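You operate a simulated robot arm through the tools that you are given. There is no shell and no other tool. Be economical: measure what you need, move in short steps, check, and stop when the job is done.

You are at the controls of a simulated two-armed robot. One attempt, no reset.

Task
Plug the pump motor in, switch its socket on and run it from the desk.
Fine: turn the socket switch off before the plug goes in; press START last; the other plugs stay out.

Only the result counts: the job must be done as asked and must still hold three seconds after the hand-in. Knocking over, shifting, dropping, spilling or breaking anything else fails it.

Robot
Two 7-joint arms with two-finger parallel grippers on one trunk, on a base that drives. Base frame: it is fixed to the floor where the robot stands at the start and does not move with it; the origin is under the middle of the robot, x ahead of it, y to its left, z up. Units: mm, degrees, N and s.
The left shoulder is at the start at [70, 163, 1170], the right one opposite. With the tool pointing down near the work surface each hand reaches from about 400 to 880 mm from the robot's upright axis, wherever it stands, measured 20 degrees to its own side. Places, roughly: pump socket [600, 300, 800]. Payload 3.43 kg a hand.
Tool frame (each hand has its own): the origin (TCP) lies between the finger pads and is the grasp point; the fingertips stand 34 mm ahead of it; z points along the fingers, y is the line along which they close. Largest opening 128 mm; finger width 24, thickness 12; the body of the gripper, 48 by 130 mm, starts 96 mm behind the TCP.
Orientation is that of the tool frame in the base frame, as a unit quaternion [x, y, z, w]. With the fingers straight down and closing along the base's y, the tool's x points along the base's -x, its y along +y and its z along -z.

Tools
- The arms move only by the tool drive_tool. It takes "left_motion", "right_motion" or both (then of equal length, played together; a hand with none holds still); each is a list of rows, each a list of 7 numbers: the shift along the base's x, y, z in mm, then the turn, a rotation vector about the base's x, y, z in degrees, then the gripper command, from -1 (shut) to 1 (fully open), values between in proportion. In form: [[x, y, z, wx, wy, wz, jaw], ...]. A call has 1 to 10 rows; each row is the pose to reach, as a shift and turn from the pose commanded when the call began. Each row takes 0.2 s and may step no farther than 50 mm and 8.6 degrees from the row before; otherwise, or with a gripper value out of range, the whole call is refused. A pose out of reach is approached as far as the arm can. The call stops where the force on the tool passes 90 N (or 10 N more than at its start, if that is more) or the arm is blocked; 0.2 s more then pass. The fingers move at their own pace (about 153 mm/s each) and stop on an object; they squeeze with about 39 N. The grip force told is the motor's: it shows also when the fingers shut on nothing. Time passes only in rows, and 0.2 s behind the last, so rows that repeat a pose let the fingers close. The reply holds the time, the measured pose of the TCP, the force on the tool along the base axes, the opening and the grip force, in the units named above and with some noise, with the torque about the TCP (base axes, N m) and any sound that the robot's microphone picked up.
- Cameras (640 x 400 px; columns grow to the right, rows downward): "scene" is now at [95.5, 6.2, 1368.1]; the picture's right is [-0.06, -1.00, 0.00], its down [-0.93, 0.05, -0.36] and it looks along [0.36, -0.02, -0.93] (base axes); focal length 214 px, centre (320, 200). "left" rides on the left gripper at [76, 11, -160] in its tool frame; the picture's right is [-0.15, 0.99, 0.00], its down [-0.88, -0.13, -0.46] and it looks along [-0.45, -0.07, 0.89] (tool axes); focal length 234 px, centre (320, 200). "right" rides on the right gripper at [76, -11, -160] in its tool frame; the picture's right is [0.15, 0.99, 0.00], its down [-0.88, 0.13, -0.46] and it looks along [-0.45, 0.07, 0.89] (tool axes); focal length 234 px, centre (320, 200). There is no depth. A picture from a camera that has moved, and an enlarged one, comes with that camera's place and axes in the base frame and with its lens. The place of the scene camera against the robot may be out by one fixed shift of up to 25 mm in any direction.
- grab_frame(camera): a new picture of that camera. The clock stands still meanwhile.
- slide_trunk(by): slides the trunk up (or, below 0, down) by that many mm; the arms and the scene camera ride with it, the base frame stays. It gives what a move gives, with no picture.
- base_move(legs): drives the robot by 1 to 6 legs, each [ahead, left, turn to the left] in mm, mm and degrees, along the robot's own axes; the way and the turn of a leg run together, so that a leg with both is an arc; at most 1500 mm and 180 degrees a leg. The arms and the cameras ride along, it lands a little off, and it stops where it bumps. It gives what a move gives.
- head_to(pan, tilt): turns the head with the scene camera to pan (to the left, within 86 degrees either way) and tilt (down, from -29 to 69), counted from straight ahead of the robot. It gives what a move gives.
- zoom(camera, box): a new picture of the part [left, top, right, bottom] of that camera's present view, enlarged. The clock stands still meanwhile.
- finish_job(): hands the job in; it is judged then, once.

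Go step by step. Nothing tells you exact positions but the pictures and the camera data: compare them with the known pose of the tool, close in by small moves and look again before you grip or let go. The budget is 120 turns and 92 pictures, counting those below and the enlarged ones. Unless the task says otherwise, let go and move clear before handing in, and close with one line.

The tools are called after "Request:" by a JSON object that holds its "method" and its "body". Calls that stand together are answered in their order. drive_tool: Moves the arms, as the interface text tells. Its arguments: {"type":"object","properties":{"left_motion":{"type":"array"},"right_motion":{"type":"array"}},"required":[]} The other tools are called the same way: slide_trunk (by) slides the trunk up or down; base_move (legs) drives the base; head_to (pan, tilt) turns the head that bears the scene camera; grab_frame (camera) takes a picture; zoom (camera, box) takes an enlarged picture of a part of a camera's view; finish_job () hands the job in.

At the start:

```text
time_s: 0.0
left_tcp_pos: [435.6, 517.1, 1112.7]
left_orientation: [0.0, 1.0, -0.001, 0.0]
left_ft_force: [-0.4, 0.1, 0.1]
left_wrist_torque: [0.02, 0.03, 0.02]
left_width: 128.3
left_finger_force: 0.1
right_tcp_pos: [437.5, 55.3, 1212.2]
right_orientation: [0.0, 1.0, 0.0, 0.0]
right_ft_force: [0.4, 0.5, -0.5]
right_wrist_torque: [-0.02, -0.01, 0.01]
right_width: 128.0
right_finger_force: 0.1
trunk travel left (down, up): [-650.0, 290.0]
robot x, y, heading: [0.2, -0.3, -0.1]
head pan, tilt: [-3.2, 68.8]
```

scene: 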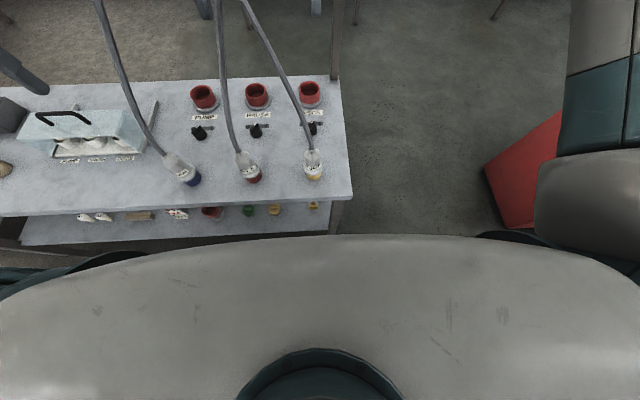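
right: 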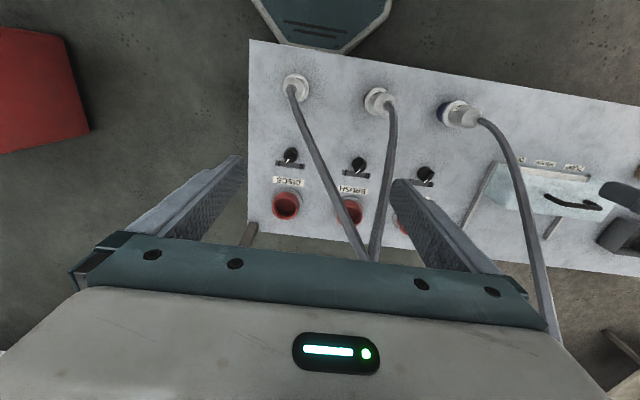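
left: 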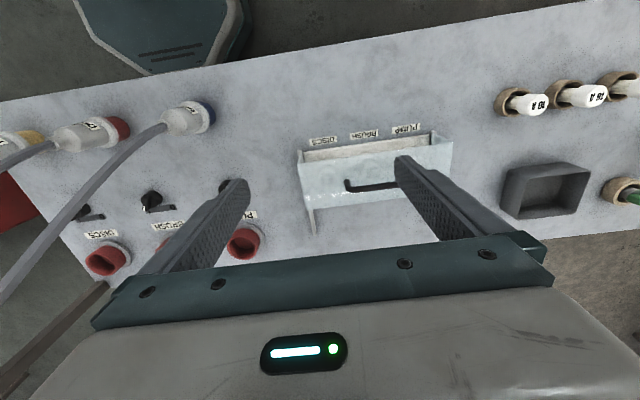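

I see a bench with three sockets (pump, brush, discs), switches, three plugs, a fuse box with a handle and fuses. I look closer first.

Request:
{"method": "zoom", "body": {"camera": "scene", "box": [140, 70, 360, 208]}}

Request:
{"method": "zoom", "body": {"camera": "scene", "box": [0, 80, 220, 250]}}

Request:
{"method": "zoom", "body": {"camera": "left", "box": [280, 60, 640, 285]}}

Request:
{"method": "zoom", "body": {"camera": "left", "box": [0, 80, 300, 280]}}

```text
2.90 times, centred on (250, 139) of scene
camera zoom: at [95.5, 6.2, 1368.1], right [-0.06, -1.0, 0.0], down [-0.93, 0.05, -0.36], along [0.36, -0.02, -0.93], focal length 622 px, centre (523, 377)
```

zoom: 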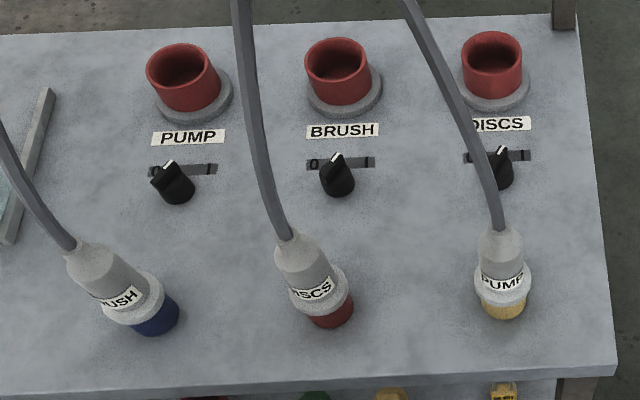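

```text
2.35 times, centred on (110, 165) of scene
camera zoom: at [95.5, 6.2, 1368.1], right [-0.06, -1.0, 0.0], down [-0.93, 0.05, -0.36], along [0.36, -0.02, -0.93], focal length 505 px, centre (814, 282)
```

zoom: 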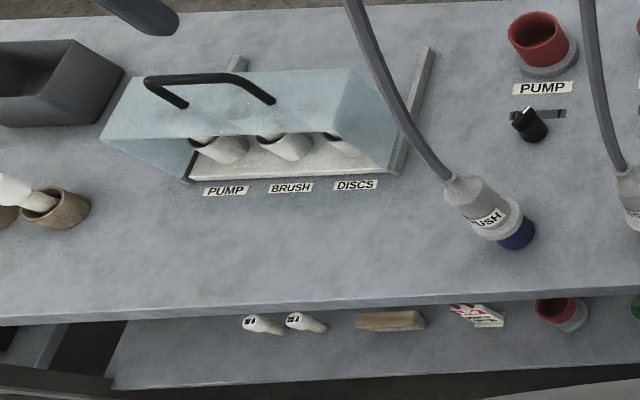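

```text
1.78 times, centred on (460, 172) of left
camera zoom: at [359.2, 528.4, 1271.3], right [0.15, 0.99, 0.0], down [0.88, -0.13, 0.46], along [0.45, -0.07, -0.89], focal length 416 px, centre (71, 249)
```

zoom: 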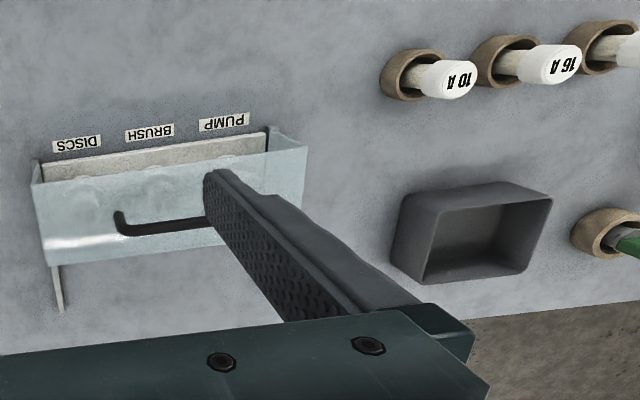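

```text
2.00 times, centred on (150, 180) of left
camera zoom: at [359.2, 528.4, 1271.3], right [0.15, 0.99, 0.0], down [0.88, -0.13, 0.46], along [0.45, -0.07, -0.89], focal length 468 px, centre (660, 240)
```

zoom: 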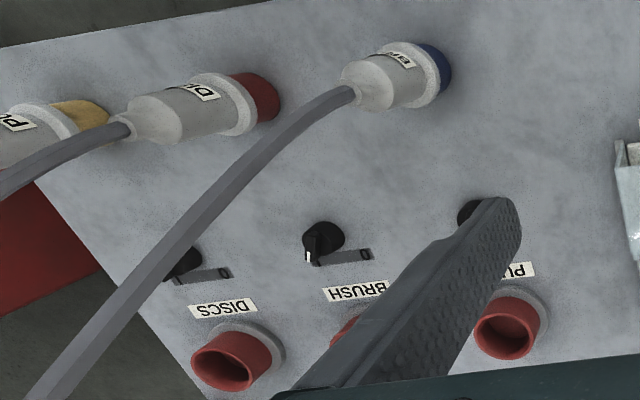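

The PUMP-labelled plug is the yellow one; there's a lower shelf with items too. I look around for the desk and the shelf.

Request:
{"method": "head_to", "body": {"pan": 0, "tilt": 25}}

Request:
{"method": "grab_frame", "body": {"camera": "scene"}}

Request:
{"method": "head_to", "body": {"pan": 80, "tilt": 25}}

Request:
{"method": "grab_frame", "body": {"camera": "scene"}}

Request:
{"method": "head_to", "body": {"pan": -80, "tilt": 30}}

Request:
{"method": "grab_frame", "body": {"camera": "scene"}}

```text
time_s: 1.1
left_tcp_pos: [435.5, 517.6, 1113.1]
left_orientation: [-0.001, 1.0, 0.0, -0.001]
left_ft_force: [0.7, -0.2, -0.2]
left_wrist_torque: [0.01, -0.02, 0.02]
left_width: 128.0
left_finger_force: 0.2
right_tcp_pos: [437.3, 54.4, 1211.3]
right_orientation: [0.0, 1.0, -0.001, 0.0]
right_ft_force: [-0.2, -0.5, 0.4]
right_wrist_torque: [-0.03, 0.01, 0.02]
right_width: 128.1
right_finger_force: 0.0
trunk travel left (down, up): [-650.0, 290.0]
robot x, y, heading: [-2.2, -0.7, -0.3]
head pan, tilt: [0.0, 25.0]
```

```text
84 pictures are left
camera scene: at [131.8, 9.3, 1427.5], right [0.0, -1.0, 0.0], down [-0.42, 0.0, -0.91], along [0.91, 0.0, -0.42], focal length 214 px, centre (320, 200)
```

scene: 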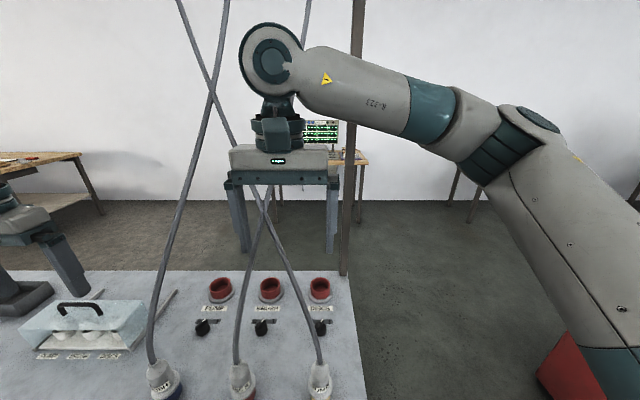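

```text
time_s: 2.6
left_tcp_pos: [434.8, 517.2, 1113.1]
left_orientation: [-0.001, 1.0, 0.001, 0.0]
left_ft_force: [0.7, 1.0, -0.4]
left_wrist_torque: [-0.02, -0.01, 0.01]
left_width: 128.1
left_finger_force: 0.0
right_tcp_pos: [438.7, 54.8, 1212.2]
right_orientation: [0.0, 1.0, -0.001, 0.001]
right_ft_force: [-0.1, 0.0, 0.7]
right_wrist_torque: [-0.03, -0.02, -0.02]
right_width: 128.2
right_finger_force: 0.0
trunk travel left (down, up): [-650.0, 290.0]
robot x, y, heading: [1.4, 0.6, 0.0]
head pan, tilt: [80.0, 25.0]
```

```text
83 pictures are left
camera scene: at [55.8, 100.0, 1427.6], right [0.98, -0.17, 0.0], down [-0.07, -0.42, -0.91], along [0.16, 0.89, -0.42], focal length 214 px, centre (320, 200)
```

scene: 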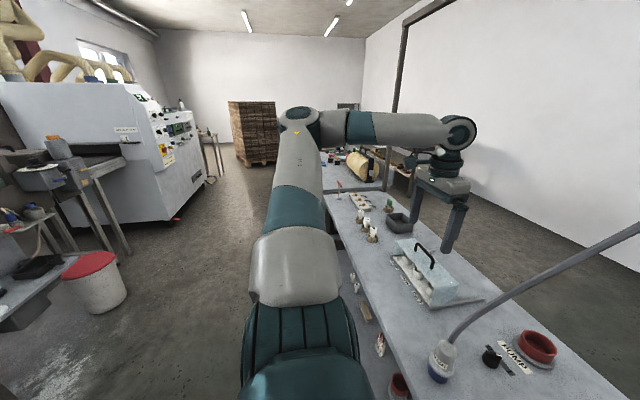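

```text
time_s: 5.1
left_tcp_pos: [436.2, 516.7, 1113.2]
left_orientation: [-0.001, 1.0, 0.0, 0.0]
left_ft_force: [-0.4, 0.1, 0.9]
left_wrist_torque: [-0.02, -0.01, 0.0]
left_width: 127.9
left_finger_force: 0.0
right_tcp_pos: [438.4, 54.9, 1211.7]
right_orientation: [0.0, 1.0, 0.0, 0.0]
right_ft_force: [-0.7, -0.3, 0.5]
right_wrist_torque: [0.02, -0.02, -0.01]
right_width: 127.9
right_finger_force: 0.1
trunk travel left (down, up): [-650.0, 290.0]
robot x, y, heading: [0.0, 0.5, 0.2]
head pan, tilt: [-80.0, 30.0]
```

```text
82 pictures are left
camera scene: at [55.4, -79.8, 1419.6], right [-0.98, -0.17, 0.0], down [-0.09, 0.49, -0.87], along [0.15, -0.85, -0.5], focal length 214 px, centre (320, 200)
```

scene: 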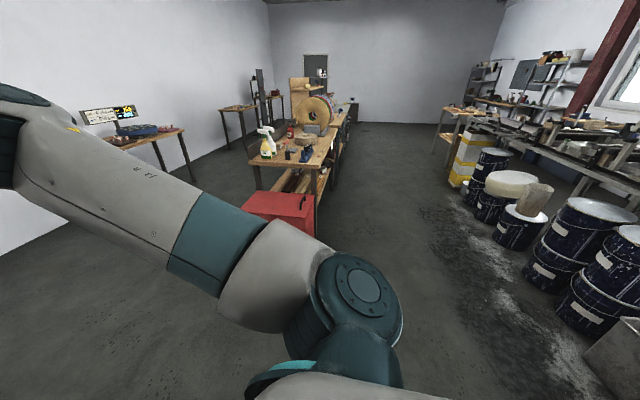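

A large workshop; I look for the control desk with START.

Request:
{"method": "head_to", "body": {"pan": 60, "tilt": 35}}

Request:
{"method": "grab_frame", "body": {"camera": "scene"}}

Request:
{"method": "zoom", "body": {"camera": "scene", "box": [150, 60, 310, 160]}}

Request:
{"method": "head_to", "body": {"pan": 0, "tilt": 10}}

Request:
{"method": "zoom", "body": {"camera": "scene", "box": [260, 110, 400, 210]}}

```text
time_s: 7.3
left_tcp_pos: [434.8, 517.1, 1111.4]
left_orientation: [0.0, 1.0, 0.0, 0.0]
left_ft_force: [0.7, 0.4, -0.2]
left_wrist_torque: [-0.02, 0.01, 0.01]
left_width: 127.7
left_finger_force: 0.1
right_tcp_pos: [437.5, 55.2, 1213.1]
right_orientation: [0.0, 1.0, 0.0, 0.0]
right_ft_force: [-0.5, -0.4, 0.5]
right_wrist_torque: [0.03, -0.01, 0.01]
right_width: 127.9
right_finger_force: 0.0
trunk travel left (down, up): [-650.0, 290.0]
robot x, y, heading: [2.3, -0.2, 0.3]
head pan, tilt: [60.0, 35.0]
```

```text
81 pictures are left
camera scene: at [83.8, 85.5, 1411.8], right [0.87, -0.5, 0.0], down [-0.29, -0.5, -0.82], along [0.41, 0.71, -0.57], focal length 214 px, centre (320, 200)
```

scene: 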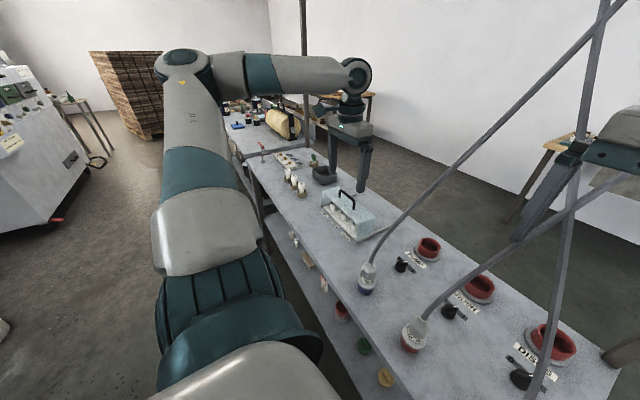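

```text
4.00 times, centred on (230, 110) of scene
camera zoom: at [83.8, 85.5, 1411.8], right [0.87, -0.5, 0.0], down [-0.29, -0.5, -0.82], along [0.41, 0.71, -0.57], focal length 858 px, centre (680, 560)
```

zoom: 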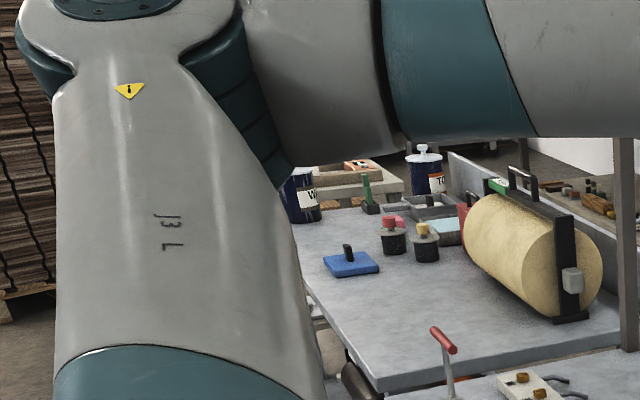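

```text
time_s: 8.6
left_tcp_pos: [435.4, 517.0, 1112.0]
left_orientation: [-0.001, 1.0, 0.0, 0.001]
left_ft_force: [-0.2, 0.1, 0.2]
left_wrist_torque: [0.0, -0.01, -0.02]
left_width: 128.0
left_finger_force: 0.1
right_tcp_pos: [437.8, 55.0, 1212.5]
right_orientation: [0.0, 1.0, 0.0, -0.001]
right_ft_force: [0.1, -0.5, -0.7]
right_wrist_torque: [0.03, 0.0, 0.01]
right_width: 128.2
right_finger_force: 0.1
trunk travel left (down, up): [-650.0, 290.0]
robot x, y, heading: [-1.3, -0.3, 0.2]
head pan, tilt: [0.0, 10.0]
```

```text
4.00 times, centred on (330, 160) of scene
camera zoom: at [132.7, 9.4, 1451.9], right [0.0, -1.0, 0.0], down [-0.17, 0.0, -0.98], along [0.98, 0.0, -0.17], focal length 858 px, centre (280, 360)
```

zoom: 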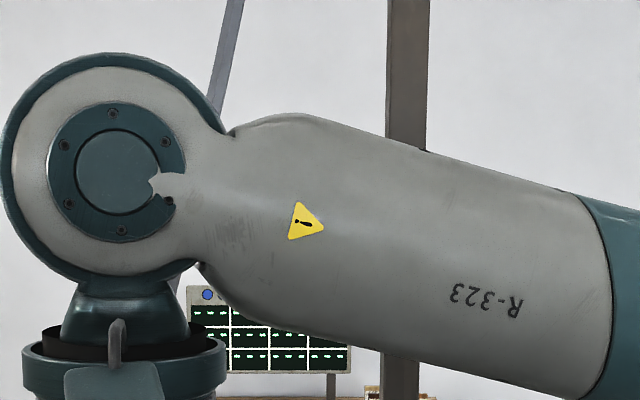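

Request:
{"method": "head_to", "body": {"pan": 60, "tilt": 40}}

Request:
{"method": "zoom", "body": {"camera": "scene", "box": [230, 100, 390, 200]}}

Request:
{"method": "zoom", "body": {"camera": "scene", "box": [260, 180, 500, 330]}}

Request:
{"method": "head_to", "body": {"pan": 40, "tilt": 69}}

Request:
{"method": "grab_frame", "body": {"camera": "scene"}}

```text
time_s: 9.9
left_tcp_pos: [435.6, 517.0, 1112.6]
left_orientation: [-0.001, 1.0, 0.001, 0.0]
left_ft_force: [0.1, -0.5, 0.4]
left_wrist_torque: [0.02, 0.04, 0.02]
left_width: 128.1
left_finger_force: 0.1
right_tcp_pos: [437.4, 54.9, 1212.5]
right_orientation: [0.0, 1.0, 0.0, 0.0]
right_ft_force: [0.2, 0.1, -0.3]
right_wrist_torque: [0.03, 0.02, -0.03]
right_width: 127.8
right_finger_force: 0.0
trunk travel left (down, up): [-650.0, 290.0]
robot x, y, heading: [-0.5, -0.7, 0.1]
head pan, tilt: [60.0, 40.0]
```

```text
4.00 times, centred on (310, 150) of scene
camera zoom: at [82.3, 82.9, 1404.3], right [0.87, -0.5, 0.0], down [-0.32, -0.56, -0.77], along [0.38, 0.66, -0.64], focal length 858 px, centre (360, 400)
```

zoom: 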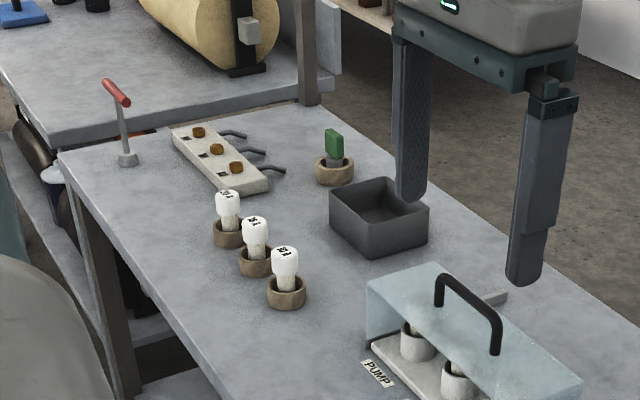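

```text
2.67 times, centred on (380, 255) of scene
camera zoom: at [82.3, 82.9, 1404.3], right [0.87, -0.5, 0.0], down [-0.32, -0.56, -0.77], along [0.38, 0.66, -0.64], focal length 572 px, centre (160, 53)
```

zoom: 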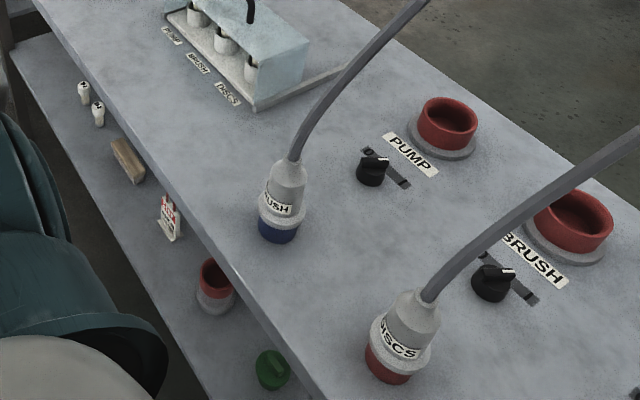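

```text
time_s: 10.9
left_tcp_pos: [435.4, 517.2, 1112.4]
left_orientation: [-0.001, 1.0, 0.0, 0.001]
left_ft_force: [0.6, -0.3, -0.5]
left_wrist_torque: [0.01, 0.0, -0.01]
left_width: 128.2
left_finger_force: 0.1
right_tcp_pos: [438.1, 54.1, 1211.6]
right_orientation: [0.0, 1.0, -0.001, 0.0]
right_ft_force: [0.9, -0.5, 0.3]
right_wrist_torque: [-0.01, -0.02, -0.01]
right_width: 128.2
right_finger_force: 0.1
trunk travel left (down, up): [-650.0, 290.0]
robot x, y, heading: [-1.9, 3.3, -0.1]
head pan, tilt: [40.0, 68.8]
```

```text
76 pictures are left
camera scene: at [82.5, 45.3, 1368.2], right [0.64, -0.77, 0.0], down [-0.71, -0.6, -0.36], along [0.28, 0.23, -0.93], focal length 214 px, centre (320, 200)
```

scene: 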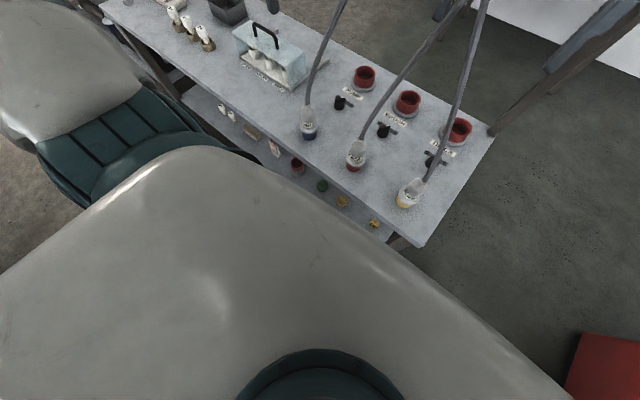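

Request:
{"method": "zoom", "body": {"camera": "scene", "box": [200, 90, 400, 240]}}

Request:
{"method": "head_to", "body": {"pan": 70, "tilt": 38}}

Request:
{"method": "zoom", "body": {"camera": "scene", "box": [300, 100, 400, 170]}}

```text
2.67 times, centred on (300, 165) of scene
camera zoom: at [82.5, 45.3, 1368.2], right [0.64, -0.77, 0.0], down [-0.71, -0.6, -0.36], along [0.28, 0.23, -0.93], focal length 572 px, centre (373, 293)
```

zoom: 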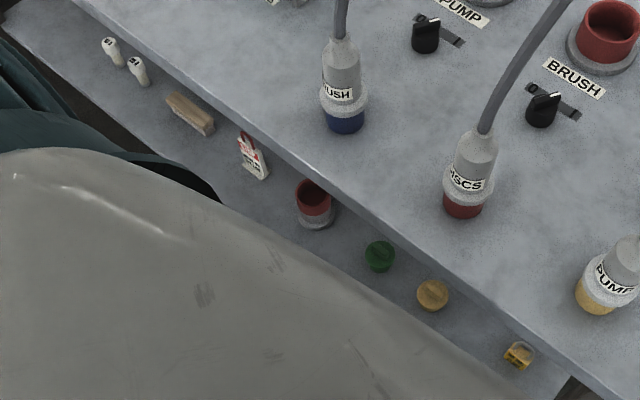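

```text
time_s: 11.8
left_tcp_pos: [435.7, 516.9, 1112.1]
left_orientation: [-0.001, 1.0, 0.0, 0.0]
left_ft_force: [0.2, -0.3, -0.5]
left_wrist_torque: [-0.01, 0.01, 0.01]
left_width: 127.7
left_finger_force: 0.0
right_tcp_pos: [439.5, 54.5, 1213.7]
right_orientation: [-0.001, 1.0, 0.001, 0.0]
right_ft_force: [-1.2, 0.1, 0.3]
right_wrist_torque: [0.01, -0.01, 0.0]
right_width: 128.2
right_finger_force: 0.0
trunk travel left (down, up): [-650.0, 290.0]
robot x, y, heading: [1.0, 1.1, -0.0]
head pan, tilt: [70.0, 38.0]
```

```text
5.71 times, centred on (350, 135) of scene
camera zoom: at [69.3, 90.3, 1407.2], right [0.94, -0.34, 0.0], down [-0.21, -0.58, -0.79], along [0.27, 0.74, -0.62], focal length 1226 px, centre (149, 571)
```

zoom: 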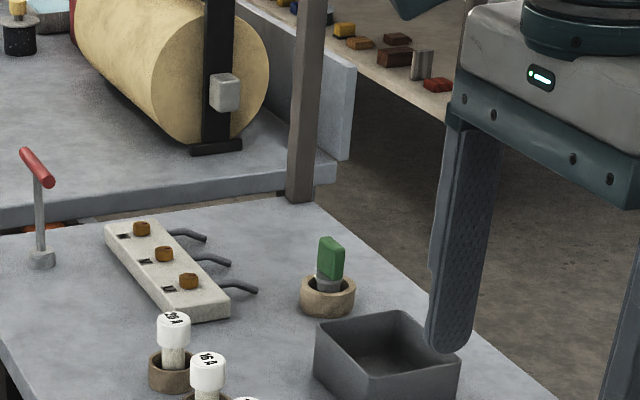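

Request:
{"method": "head_to", "body": {"pan": -40, "tilt": 15}}

Request:
{"method": "grab_frame", "body": {"camera": "scene"}}

Request:
{"method": "head_to", "body": {"pan": -80, "tilt": 15}}

Request:
{"method": "zoom", "body": {"camera": "scene", "box": [60, 100, 360, 290]}}

Request:
{"method": "head_to", "body": {"pan": 86, "tilt": 20}}

Request:
{"method": "zoom", "body": {"camera": "scene", "box": [0, 80, 260, 250]}}

```text
time_s: 13.7
left_tcp_pos: [435.8, 517.2, 1112.6]
left_orientation: [-0.002, 1.0, -0.001, 0.0]
left_ft_force: [-0.3, 0.4, -1.0]
left_wrist_torque: [0.0, 0.0, -0.02]
left_width: 127.8
left_finger_force: 0.0
right_tcp_pos: [437.9, 54.0, 1212.0]
right_orientation: [0.0, 1.0, 0.0, 0.001]
right_ft_force: [-1.1, -0.3, -0.6]
right_wrist_torque: [0.0, 0.0, 0.0]
right_width: 128.3
right_finger_force: 0.0
trunk travel left (down, up): [-650.0, 290.0]
robot x, y, heading: [3.3, -1.4, -0.1]
head pan, tilt: [-40.0, 15.0]
```

```text
73 pictures are left
camera scene: at [111.3, -50.7, 1443.8], right [-0.64, -0.77, 0.0], down [-0.2, 0.17, -0.97], along [0.74, -0.62, -0.26], focal length 214 px, centre (320, 200)
```

scene: 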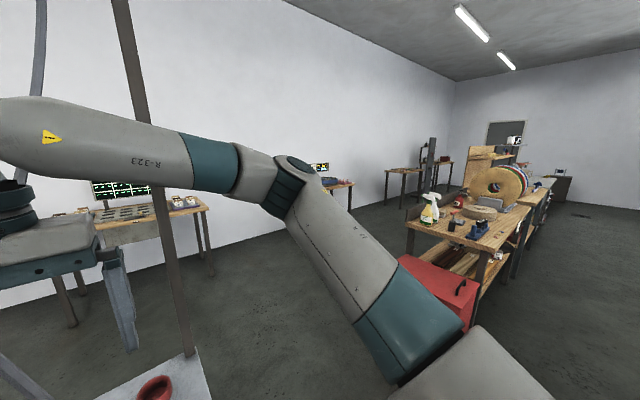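

```text
time_s: 14.8
left_tcp_pos: [435.7, 516.7, 1112.9]
left_orientation: [-0.001, 1.0, 0.0, 0.0]
left_ft_force: [-0.7, -0.7, 0.6]
left_wrist_torque: [-0.02, -0.02, -0.02]
left_width: 127.8
left_finger_force: 0.0
right_tcp_pos: [436.9, 54.1, 1213.1]
right_orientation: [0.0, 1.0, 0.0, 0.0]
right_ft_force: [0.4, 0.5, 0.0]
right_wrist_torque: [0.03, -0.01, 0.0]
right_width: 128.0
right_finger_force: 0.1
trunk travel left (down, up): [-650.0, 290.0]
robot x, y, heading: [2.2, 3.5, -0.0]
head pan, tilt: [-80.0, 15.0]
```

```text
2.11 times, centred on (210, 195) of scene
camera zoom: at [56.0, -82.7, 1443.8], right [-0.98, -0.17, 0.0], down [-0.05, 0.25, -0.97], along [0.17, -0.95, -0.26], focal length 452 px, centre (552, 210)
```

zoom: 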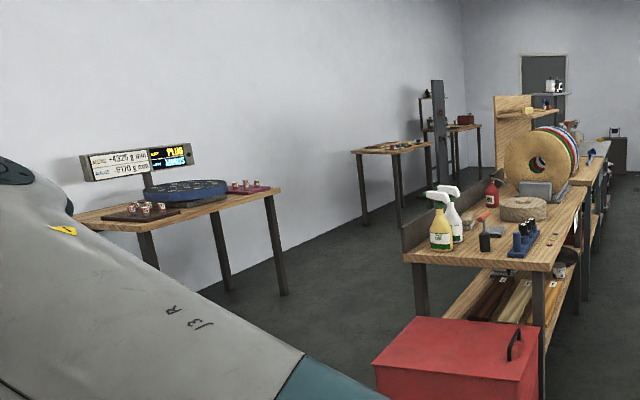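

```text
time_s: 17.3
left_tcp_pos: [435.1, 516.9, 1112.9]
left_orientation: [-0.001, 1.0, -0.001, 0.0]
left_ft_force: [-0.3, -0.4, 0.5]
left_wrist_torque: [0.04, -0.02, 0.02]
left_width: 128.0
left_finger_force: 0.0
right_tcp_pos: [438.6, 53.4, 1212.3]
right_orientation: [0.0, 1.0, 0.0, 0.0]
right_ft_force: [-0.9, 0.3, 1.2]
right_wrist_torque: [0.0, -0.01, -0.01]
right_width: 128.0
right_finger_force: 0.0
trunk travel left (down, up): [-650.0, 290.0]
robot x, y, heading: [0.0, 0.3, -0.2]
head pan, tilt: [85.9, 20.0]
```

```text
2.35 times, centred on (130, 165) of scene
camera zoom: at [46.3, 102.2, 1435.7], right [1.0, -0.07, 0.0], down [-0.02, -0.34, -0.94], along [0.07, 0.94, -0.34], focal length 505 px, centre (767, 282)
```

zoom: 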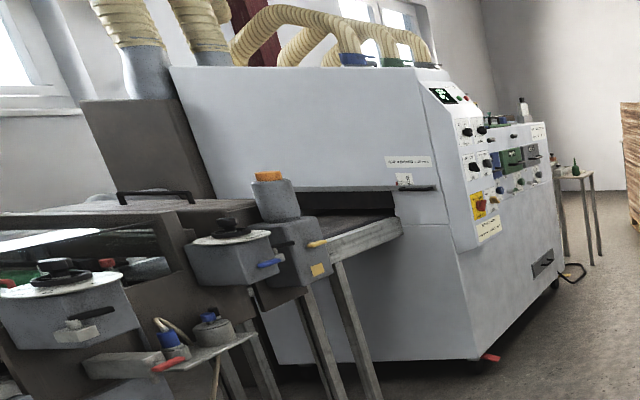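

The big machine with a sloped control panel (pumps, brushes, discs) is likely "the desk". I zoom into it.

Request:
{"method": "zoom", "body": {"camera": "scene", "box": [160, 105, 240, 185]}}

Request:
{"method": "zoom", "body": {"camera": "scene", "box": [0, 160, 120, 250]}}

```text
5.00 times, centred on (200, 145) of scene
camera zoom: at [46.3, 102.2, 1435.7], right [1.0, -0.07, 0.0], down [-0.02, -0.34, -0.94], along [0.07, 0.94, -0.34], focal length 1072 px, centre (920, 475)
```

zoom: 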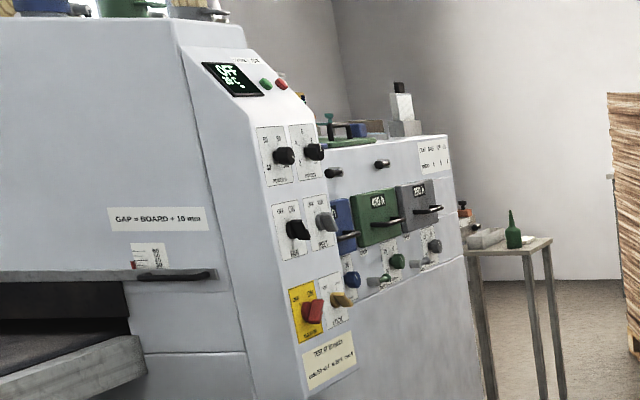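

```text
4.44 times, centred on (60, 205) of scene
camera zoom: at [46.3, 102.2, 1435.7], right [1.0, -0.07, 0.0], down [-0.02, -0.34, -0.94], along [0.07, 0.94, -0.34], focal length 953 px, centre (1476, 178)
```

zoom: 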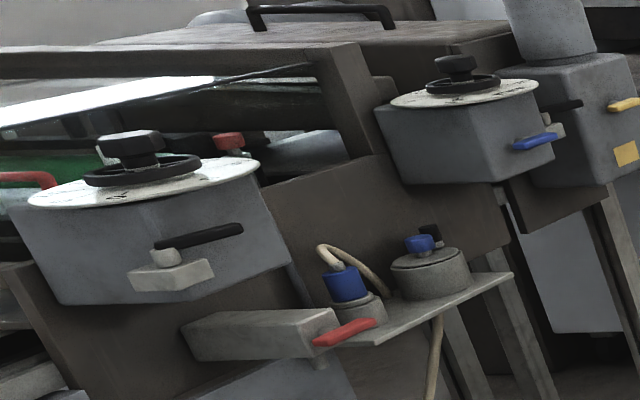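

Request:
{"method": "base_move", "body": {"legs": [[-350, 0, 0], [0, 0, 90]]}}

Request:
{"method": "head_to", "body": {"pan": 45, "tilt": 15}}

Request:
{"method": "grab_frame", "body": {"camera": "scene"}}

Request:
{"method": "head_to", "body": {"pan": 0, "tilt": 15}}

Request:
{"method": "grab_frame", "body": {"camera": "scene"}}

```text
time_s: 23.5
left_tcp_pos: [-884.7, 413.6, 1112.6]
left_orientation: [0.723, -0.691, 0.0, 0.0]
left_ft_force: [0.1, -0.5, 0.1]
left_wrist_torque: [-0.02, 0.02, -0.01]
left_width: 128.0
left_finger_force: 0.1
right_tcp_pos: [-422.9, 436.1, 1213.0]
right_orientation: [0.722, -0.692, 0.0, -0.001]
right_ft_force: [0.3, -0.3, 0.6]
right_wrist_torque: [0.02, 0.0, 0.0]
right_width: 127.9
right_finger_force: 0.0
trunk travel left (down, up): [-650.0, 290.0]
robot x, y, heading: [-350.3, 2.3, 92.7]
head pan, tilt: [85.9, 20.0]
```

```text
time_s: 24.6
left_tcp_pos: [-884.9, 413.6, 1113.1]
left_orientation: [0.723, -0.691, 0.0, 0.0]
left_ft_force: [-0.1, 1.3, 0.1]
left_wrist_torque: [0.01, -0.02, 0.02]
left_width: 128.1
left_finger_force: 0.1
right_tcp_pos: [-422.1, 436.9, 1212.0]
right_orientation: [0.721, -0.692, 0.0, 0.0]
right_ft_force: [-1.0, -0.4, -0.1]
right_wrist_torque: [-0.01, 0.0, -0.02]
right_width: 128.2
right_finger_force: 0.0
trunk travel left (down, up): [-650.0, 290.0]
robot x, y, heading: [-350.0, 2.7, 92.5]
head pan, tilt: [45.0, 15.0]
```

```text
68 pictures are left
camera scene: at [-430.7, 123.9, 1443.8], right [0.68, 0.74, 0.0], down [0.19, -0.17, -0.97], along [-0.71, 0.65, -0.26], focal length 214 px, centre (320, 200)
```

scene: 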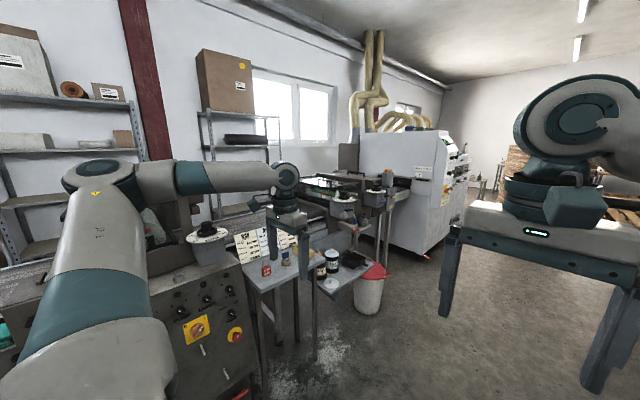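

```text
time_s: 25.7
left_tcp_pos: [-883.8, 413.3, 1111.9]
left_orientation: [0.722, -0.692, 0.0, 0.0]
left_ft_force: [0.1, -0.1, 0.6]
left_wrist_torque: [0.0, 0.03, 0.03]
left_width: 127.9
left_finger_force: 0.1
right_tcp_pos: [-422.2, 436.8, 1212.2]
right_orientation: [0.722, -0.692, 0.0, 0.0]
right_ft_force: [0.6, 0.8, 0.1]
right_wrist_torque: [0.02, 0.01, -0.03]
right_width: 128.1
right_finger_force: 0.0
trunk travel left (down, up): [-650.0, 290.0]
robot x, y, heading: [-348.0, 2.7, 92.5]
head pan, tilt: [0.0, 15.0]
```

```text
67 pictures are left
camera scene: at [-365.9, 154.2, 1443.8], right [1.0, 0.04, 0.0], down [0.01, -0.26, -0.97], along [-0.04, 0.96, -0.26], focal length 214 px, centre (320, 200)
```

scene: 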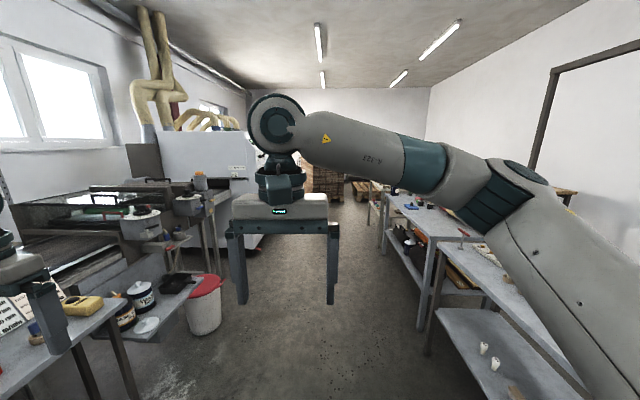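

A control desk stands behind the start place (now on my left). I look at it closely.

Request:
{"method": "head_to", "body": {"pan": 75, "tilt": 35}}

Request:
{"method": "grab_frame", "body": {"camera": "scene"}}

Request:
{"method": "grab_frame", "body": {"camera": "left"}}

```text
time_s: 27.2
left_tcp_pos: [-884.9, 414.7, 1112.1]
left_orientation: [0.723, -0.691, 0.0, -0.001]
left_ft_force: [0.6, 0.3, -0.7]
left_wrist_torque: [0.02, -0.01, -0.01]
left_width: 128.1
left_finger_force: 0.1
right_tcp_pos: [-421.6, 436.9, 1212.3]
right_orientation: [0.722, -0.692, -0.001, 0.0]
right_ft_force: [0.7, 0.3, 0.1]
right_wrist_torque: [0.01, 0.01, -0.02]
right_width: 128.0
right_finger_force: 0.0
trunk travel left (down, up): [-650.0, 290.0]
robot x, y, heading: [-349.1, -1.3, 92.2]
head pan, tilt: [75.0, 35.0]
```

```text
66 pictures are left
camera scene: at [-447.7, 80.0, 1411.8], right [0.22, 0.98, 0.0], down [0.56, -0.12, -0.82], along [-0.8, 0.18, -0.57], focal length 214 px, centre (320, 200)
```

scene: 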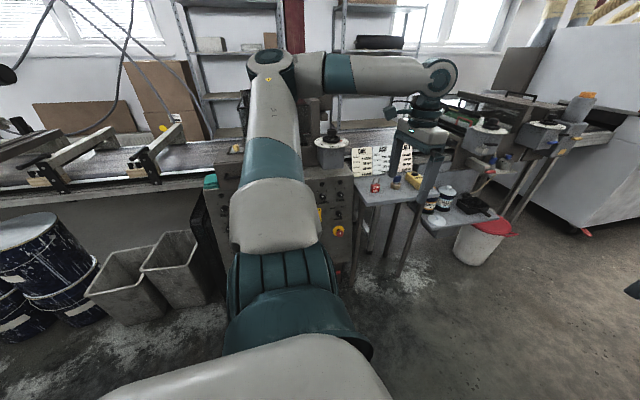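

```text
65 pictures are left
camera left: at [-892.0, 337.8, 1271.3], right [-0.99, 0.1, 0.0], down [0.09, 0.89, 0.46], along [0.05, 0.45, -0.89], focal length 234 px, centre (320, 200)
```

left: 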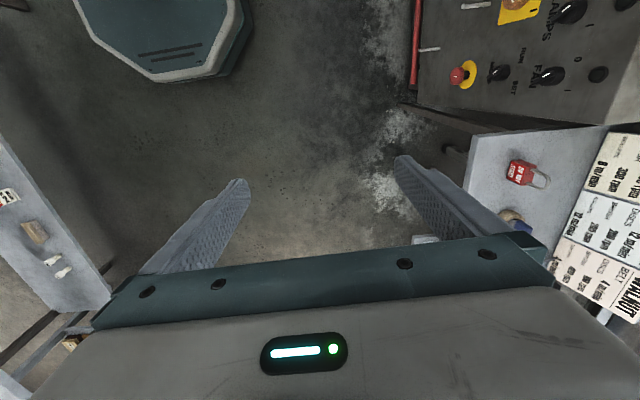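

Request:
{"method": "base_move", "body": {"legs": [[0, 0, 87]]}}

Request:
{"method": "head_to", "body": {"pan": -20, "tilt": 38}}

Request:
{"method": "grab_frame", "body": {"camera": "scene"}}

Request:
{"method": "grab_frame", "body": {"camera": "right"}}

```text
time_s: 31.3
left_tcp_pos: [-789.7, -510.0, 1111.9]
left_orientation: [1.0, -0.006, -0.001, -0.001]
left_ft_force: [0.7, -0.7, 0.0]
left_wrist_torque: [0.0, 0.01, 0.02]
left_width: 128.0
left_finger_force: 0.1
right_tcp_pos: [-786.5, -48.0, 1211.7]
right_orientation: [1.0, -0.007, -0.001, 0.0]
right_ft_force: [0.4, 0.1, -0.2]
right_wrist_torque: [0.03, -0.01, -0.02]
right_width: 127.7
right_finger_force: 0.0
trunk travel left (down, up): [-650.0, 290.0]
robot x, y, heading: [-348.7, 3.4, 179.5]
head pan, tilt: [75.0, 35.0]
```

```text
time_s: 33.0
left_tcp_pos: [-791.0, -509.2, 1113.4]
left_orientation: [1.0, -0.006, 0.0, 0.0]
left_ft_force: [0.4, -0.3, 0.5]
left_wrist_torque: [0.01, 0.0, 0.02]
left_width: 128.1
left_finger_force: 0.0
right_tcp_pos: [-787.3, -47.1, 1212.4]
right_orientation: [1.0, -0.007, 0.0, 0.0]
right_ft_force: [-0.3, 0.1, 0.4]
right_wrist_torque: [-0.03, 0.02, 0.02]
right_width: 128.1
right_finger_force: 0.0
trunk travel left (down, up): [-650.0, 290.0]
robot x, y, heading: [-348.7, 1.8, 179.3]
head pan, tilt: [-20.0, 38.0]
```

```text
64 pictures are left
camera scene: at [-490.4, 41.6, 1407.2], right [0.35, 0.94, 0.0], down [0.58, -0.22, -0.79], along [-0.74, 0.28, -0.62], focal length 214 px, centre (320, 200)
```

scene: 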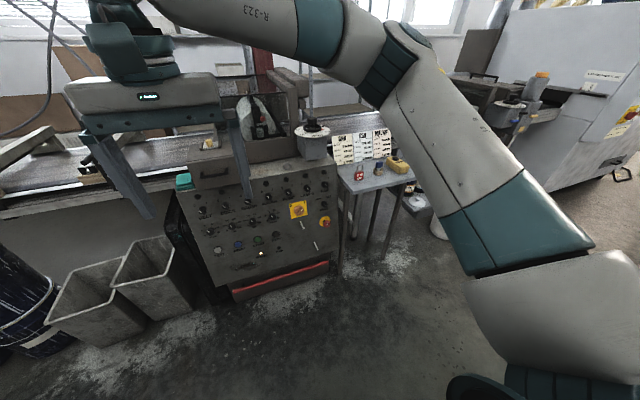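

```text
63 pictures are left
camera right: at [-711.9, -37.5, 1372.6], right [0.13, -0.99, 0.0], down [-0.88, -0.12, 0.46], along [-0.45, -0.06, -0.89], focal length 234 px, centre (320, 200)
```

right: 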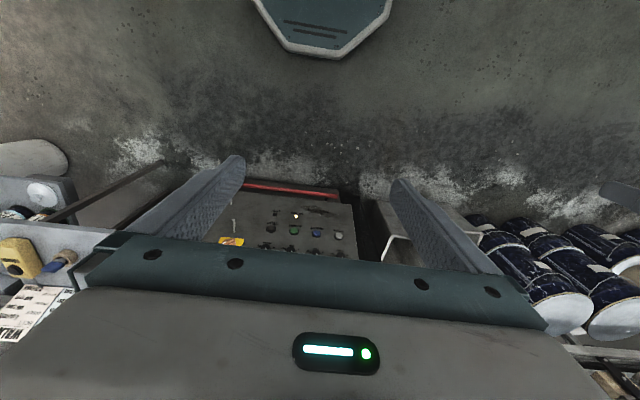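

Request:
{"method": "zoom", "body": {"camera": "scene", "box": [170, 160, 350, 300]}}

Request:
{"method": "zoom", "body": {"camera": "scene", "box": [320, 120, 430, 200]}}

Request:
{"method": "zoom", "body": {"camera": "scene", "box": [200, 225, 290, 285]}}

```text
2.86 times, centred on (260, 230) of scene
camera zoom: at [-490.4, 41.6, 1407.2], right [0.35, 0.94, 0.0], down [0.58, -0.22, -0.79], along [-0.74, 0.28, -0.62], focal length 613 px, centre (491, 114)
```

zoom: 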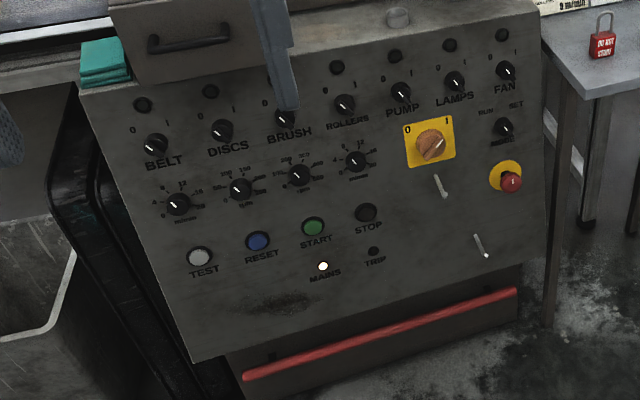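

```text
5.00 times, centred on (375, 160) of scene
camera zoom: at [-490.4, 41.6, 1407.2], right [0.35, 0.94, 0.0], down [0.58, -0.22, -0.79], along [-0.74, 0.28, -0.62], focal length 1072 px, centre (45, 400)
```

zoom: 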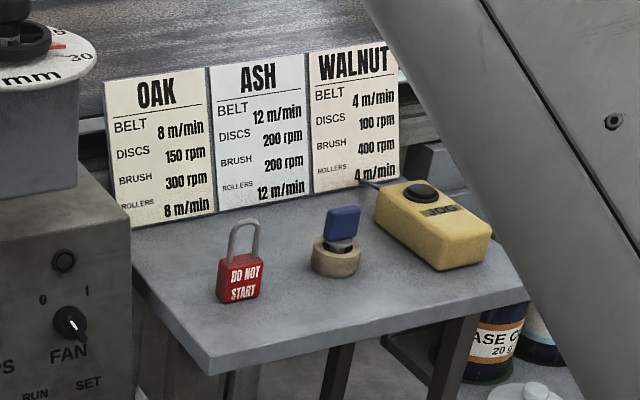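

```text
6.67 times, centred on (245, 255) of scene
camera zoom: at [-490.4, 41.6, 1407.2], right [0.35, 0.94, 0.0], down [0.58, -0.22, -0.79], along [-0.74, 0.28, -0.62], focal length 1430 px, centre (820, -167)
```

zoom: 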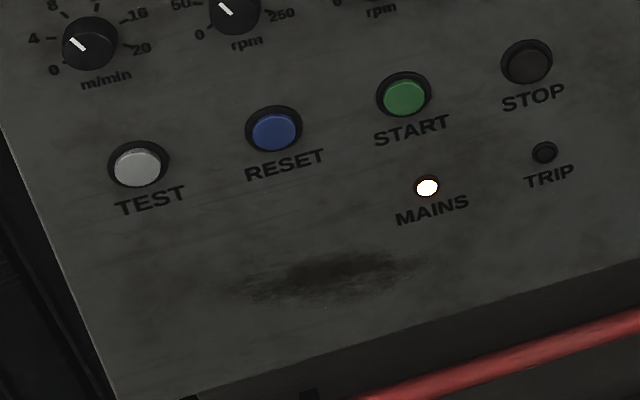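

Request:
{"method": "zoom", "body": {"camera": "scene", "box": [265, 165, 345, 225]}}

Request:
{"method": "zoom", "body": {"camera": "scene", "box": [195, 175, 275, 235]}}

```text
6.67 times, centred on (305, 195) of scene
camera zoom: at [-490.4, 41.6, 1407.2], right [0.35, 0.94, 0.0], down [0.58, -0.22, -0.79], along [-0.74, 0.28, -0.62], focal length 1430 px, centre (420, 233)
```

zoom: 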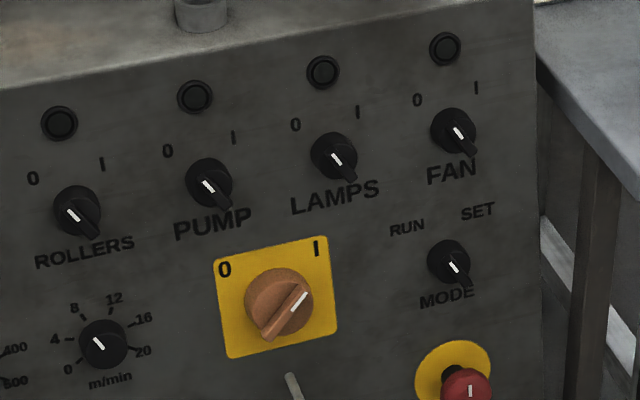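

```text
6.67 times, centred on (235, 205) of scene
camera zoom: at [-490.4, 41.6, 1407.2], right [0.35, 0.94, 0.0], down [0.58, -0.22, -0.79], along [-0.74, 0.28, -0.62], focal length 1430 px, centre (887, 167)
```

zoom: 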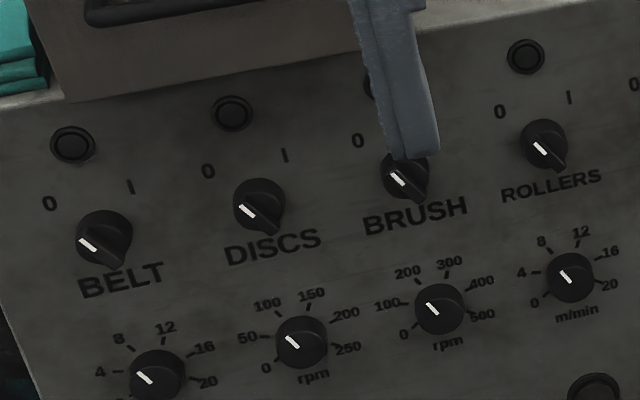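

The desk: PUMP selector at 0, MODE on RUN, mains on, START green. All fine; it comes last. Now back to the bench to do plug and socket.

Request:
{"method": "base_move", "body": {"legs": [[0, 0, -179.5], [170, 200, 0]]}}

Request:
{"method": "head_to", "body": {"pan": -5, "tilt": 45}}

Request:
{"method": "grab_frame", "body": {"camera": "scene"}}

Request:
{"method": "zoom", "body": {"camera": "scene", "box": [200, 150, 420, 300]}}

Request:
{"method": "grab_frame", "body": {"camera": "right"}}

```text
time_s: 42.1
left_tcp_pos: [247.2, 717.5, 1113.9]
left_orientation: [-0.004, 1.0, 0.0, 0.0]
left_ft_force: [1.2, -0.2, -0.8]
left_wrist_torque: [0.01, -0.01, -0.01]
left_width: 128.0
left_finger_force: 0.1
right_tcp_pos: [255.3, 255.7, 1212.7]
right_orientation: [-0.003, 1.0, 0.001, 0.0]
right_ft_force: [-0.7, 0.3, 0.6]
right_wrist_torque: [0.0, -0.01, 0.0]
right_width: 128.1
right_finger_force: 0.1
trunk travel left (down, up): [-650.0, 290.0]
robot x, y, heading: [-180.6, 201.1, 0.4]
head pan, tilt: [-20.0, 38.0]
```

```text
time_s: 42.9
left_tcp_pos: [247.4, 718.7, 1111.2]
left_orientation: [-0.005, 1.0, 0.0, 0.0]
left_ft_force: [-0.4, 0.4, 1.5]
left_wrist_torque: [-0.02, 0.0, -0.01]
left_width: 128.0
left_finger_force: 0.1
right_tcp_pos: [256.9, 254.2, 1212.1]
right_orientation: [-0.004, 1.0, 0.0, 0.0]
right_ft_force: [-0.8, -0.5, 1.0]
right_wrist_torque: [0.01, 0.01, 0.02]
right_width: 127.8
right_finger_force: 0.0
trunk travel left (down, up): [-650.0, 290.0]
robot x, y, heading: [-182.2, 198.9, 0.5]
head pan, tilt: [-5.0, 45.0]
```

```text
57 pictures are left
camera scene: at [-61.5, 201.3, 1397.0], right [-0.08, -1.0, 0.0], down [-0.7, 0.06, -0.71], along [0.7, -0.06, -0.71], focal length 214 px, centre (320, 200)
```

scene: 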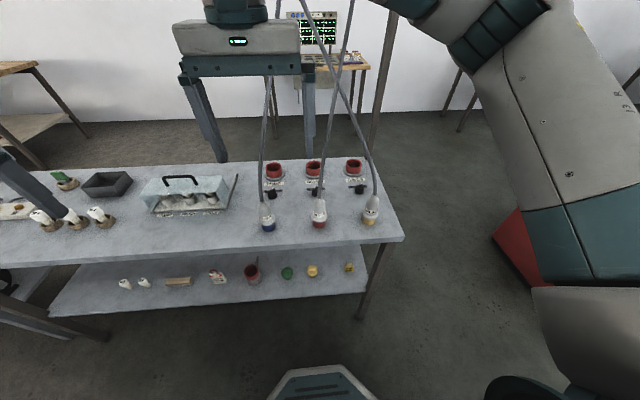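

```text
2.67 times, centred on (310, 225) of scene
camera zoom: at [-61.5, 201.3, 1397.0], right [-0.08, -1.0, 0.0], down [-0.7, 0.06, -0.71], along [0.7, -0.06, -0.71], focal length 572 px, centre (347, 133)
```

zoom: 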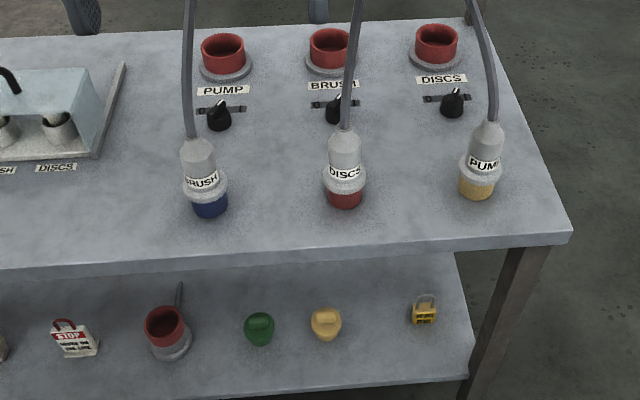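

```text
55 pictures are left
camera right: at [179.1, 243.0, 1372.6], right [-0.15, 0.99, 0.0], down [0.88, 0.14, 0.46], along [0.45, 0.07, -0.89], focal length 234 px, centre (320, 200)
```

right: 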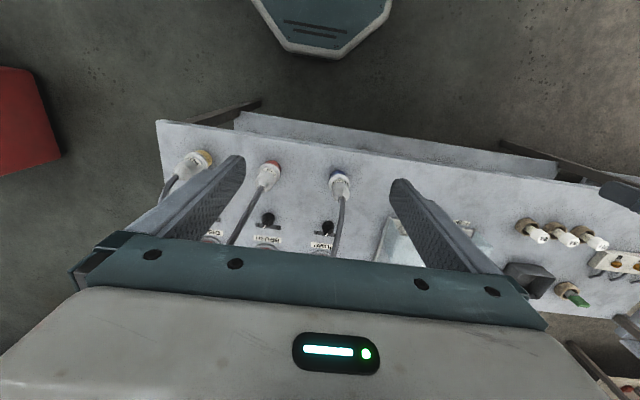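

Plugs stand upright near x≈369 at y≈8 (PUMP, yellow), 158, 315; pump socket about (635,320). I bring the left hand over the pump socket as a camera.

Request:
{"method": "drive_tool", "body": {"left_motion": [[30, -38, 0, 0, 0, 0, 1], [60, -76, 0, 0, 0, 0, 1], [90, -114, 0, 0, 0, 0, 1], [120, -152, 0, 0, 0, 0, 1], [150, -190, 0, 0, 0, 0, 1], [180, -228, 0, 0, 0, 0, 1], [210, -266, 0, 0, 0, 0, 1], [240, -304, 0, 0, 0, 0, 1], [270, -342, 0, 0, 0, 0, 1], [290, -370, 0, 0, 0, 0, 1]]}}

Request:
{"method": "grab_frame", "body": {"camera": "left"}}

Request:
{"method": "zoom", "body": {"camera": "scene", "box": [240, 0, 400, 240]}}

```text
time_s: 45.1
left_tcp_pos: [474.1, 413.8, 1106.3]
left_orientation: [-0.005, 1.0, 0.0, -0.001]
left_ft_force: [0.4, 1.0, -0.7]
left_wrist_torque: [-0.05, 0.0, 0.02]
left_width: 128.0
left_finger_force: 0.2
left hand out of reach, approached as far as the arm can: row 8, 9, 10
right_tcp_pos: [256.1, 255.3, 1211.8]
right_orientation: [-0.003, 1.0, -0.001, 0.0]
right_ft_force: [-0.2, 0.7, 0.3]
right_wrist_torque: [0.02, -0.02, 0.0]
right_width: 127.9
right_finger_force: 0.1
trunk travel left (down, up): [-650.0, 290.0]
robot x, y, heading: [-186.6, 197.7, 0.4]
head pan, tilt: [-5.0, 45.0]
```

```text
54 pictures are left
camera left: at [397.6, 424.7, 1264.1], right [0.14, 0.99, 0.0], down [0.88, -0.12, 0.46], along [0.45, -0.06, -0.89], focal length 234 px, centre (320, 200)
```

left: 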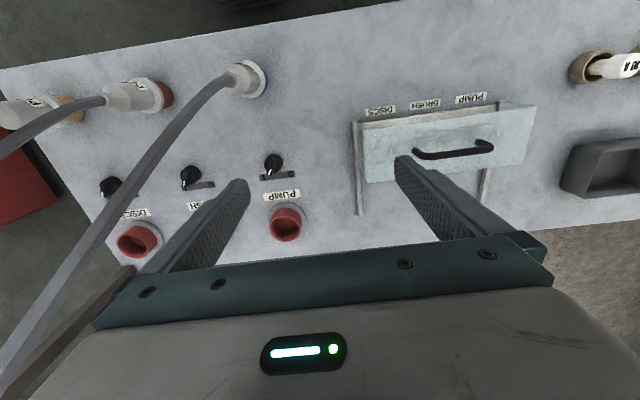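

```text
1.67 times, centred on (320, 120) of scene
camera zoom: at [-60.8, 201.0, 1396.9], right [-0.08, -1.0, 0.0], down [-0.71, 0.06, -0.71], along [0.7, -0.06, -0.71], focal length 358 px, centre (320, 333)
```

zoom: 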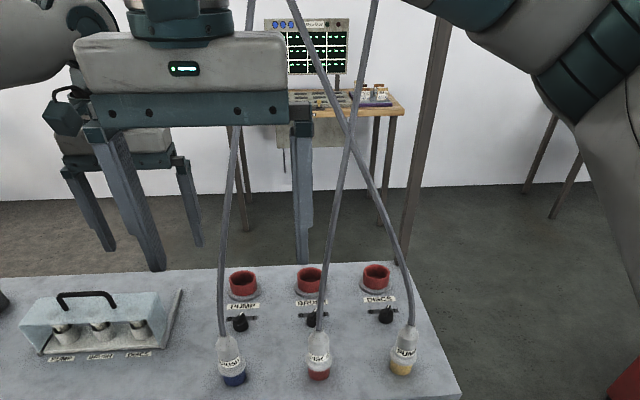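

Request:
{"method": "zoom", "body": {"camera": "left", "box": [230, 140, 340, 250]}}

Request:
{"method": "zoom", "body": {"camera": "left", "box": [0, 60, 140, 150]}}

```text
3.64 times, centred on (285, 195) of left
camera zoom: at [397.6, 424.7, 1264.1], right [0.14, 0.99, 0.0], down [0.88, -0.12, 0.46], along [0.45, -0.06, -0.89], focal length 852 px, centre (447, 218)
```

zoom: 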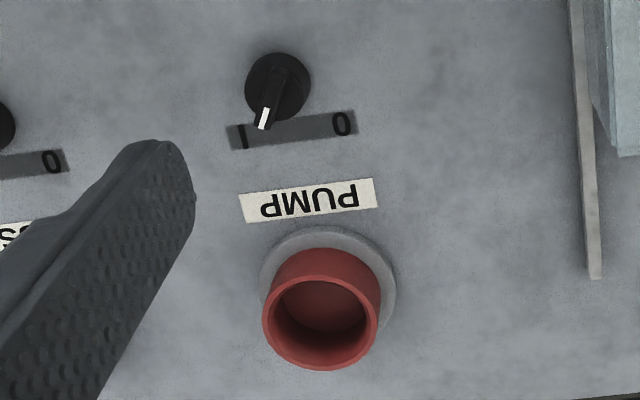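

```text
4.44 times, centred on (70, 105) of left
camera zoom: at [397.6, 424.7, 1264.1], right [0.14, 0.99, 0.0], down [0.88, -0.12, 0.46], along [0.45, -0.06, -0.89], focal length 1041 px, centre (1431, 622)
```

zoom: 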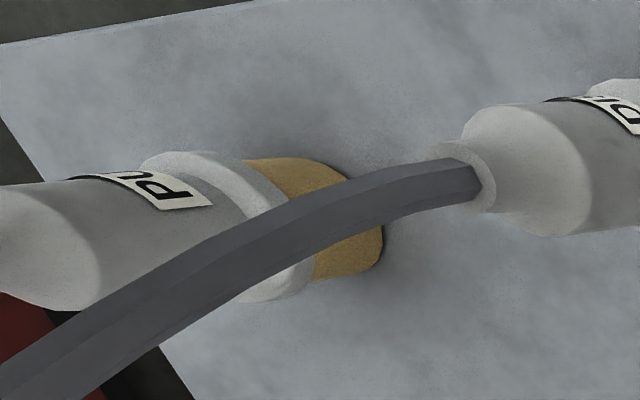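

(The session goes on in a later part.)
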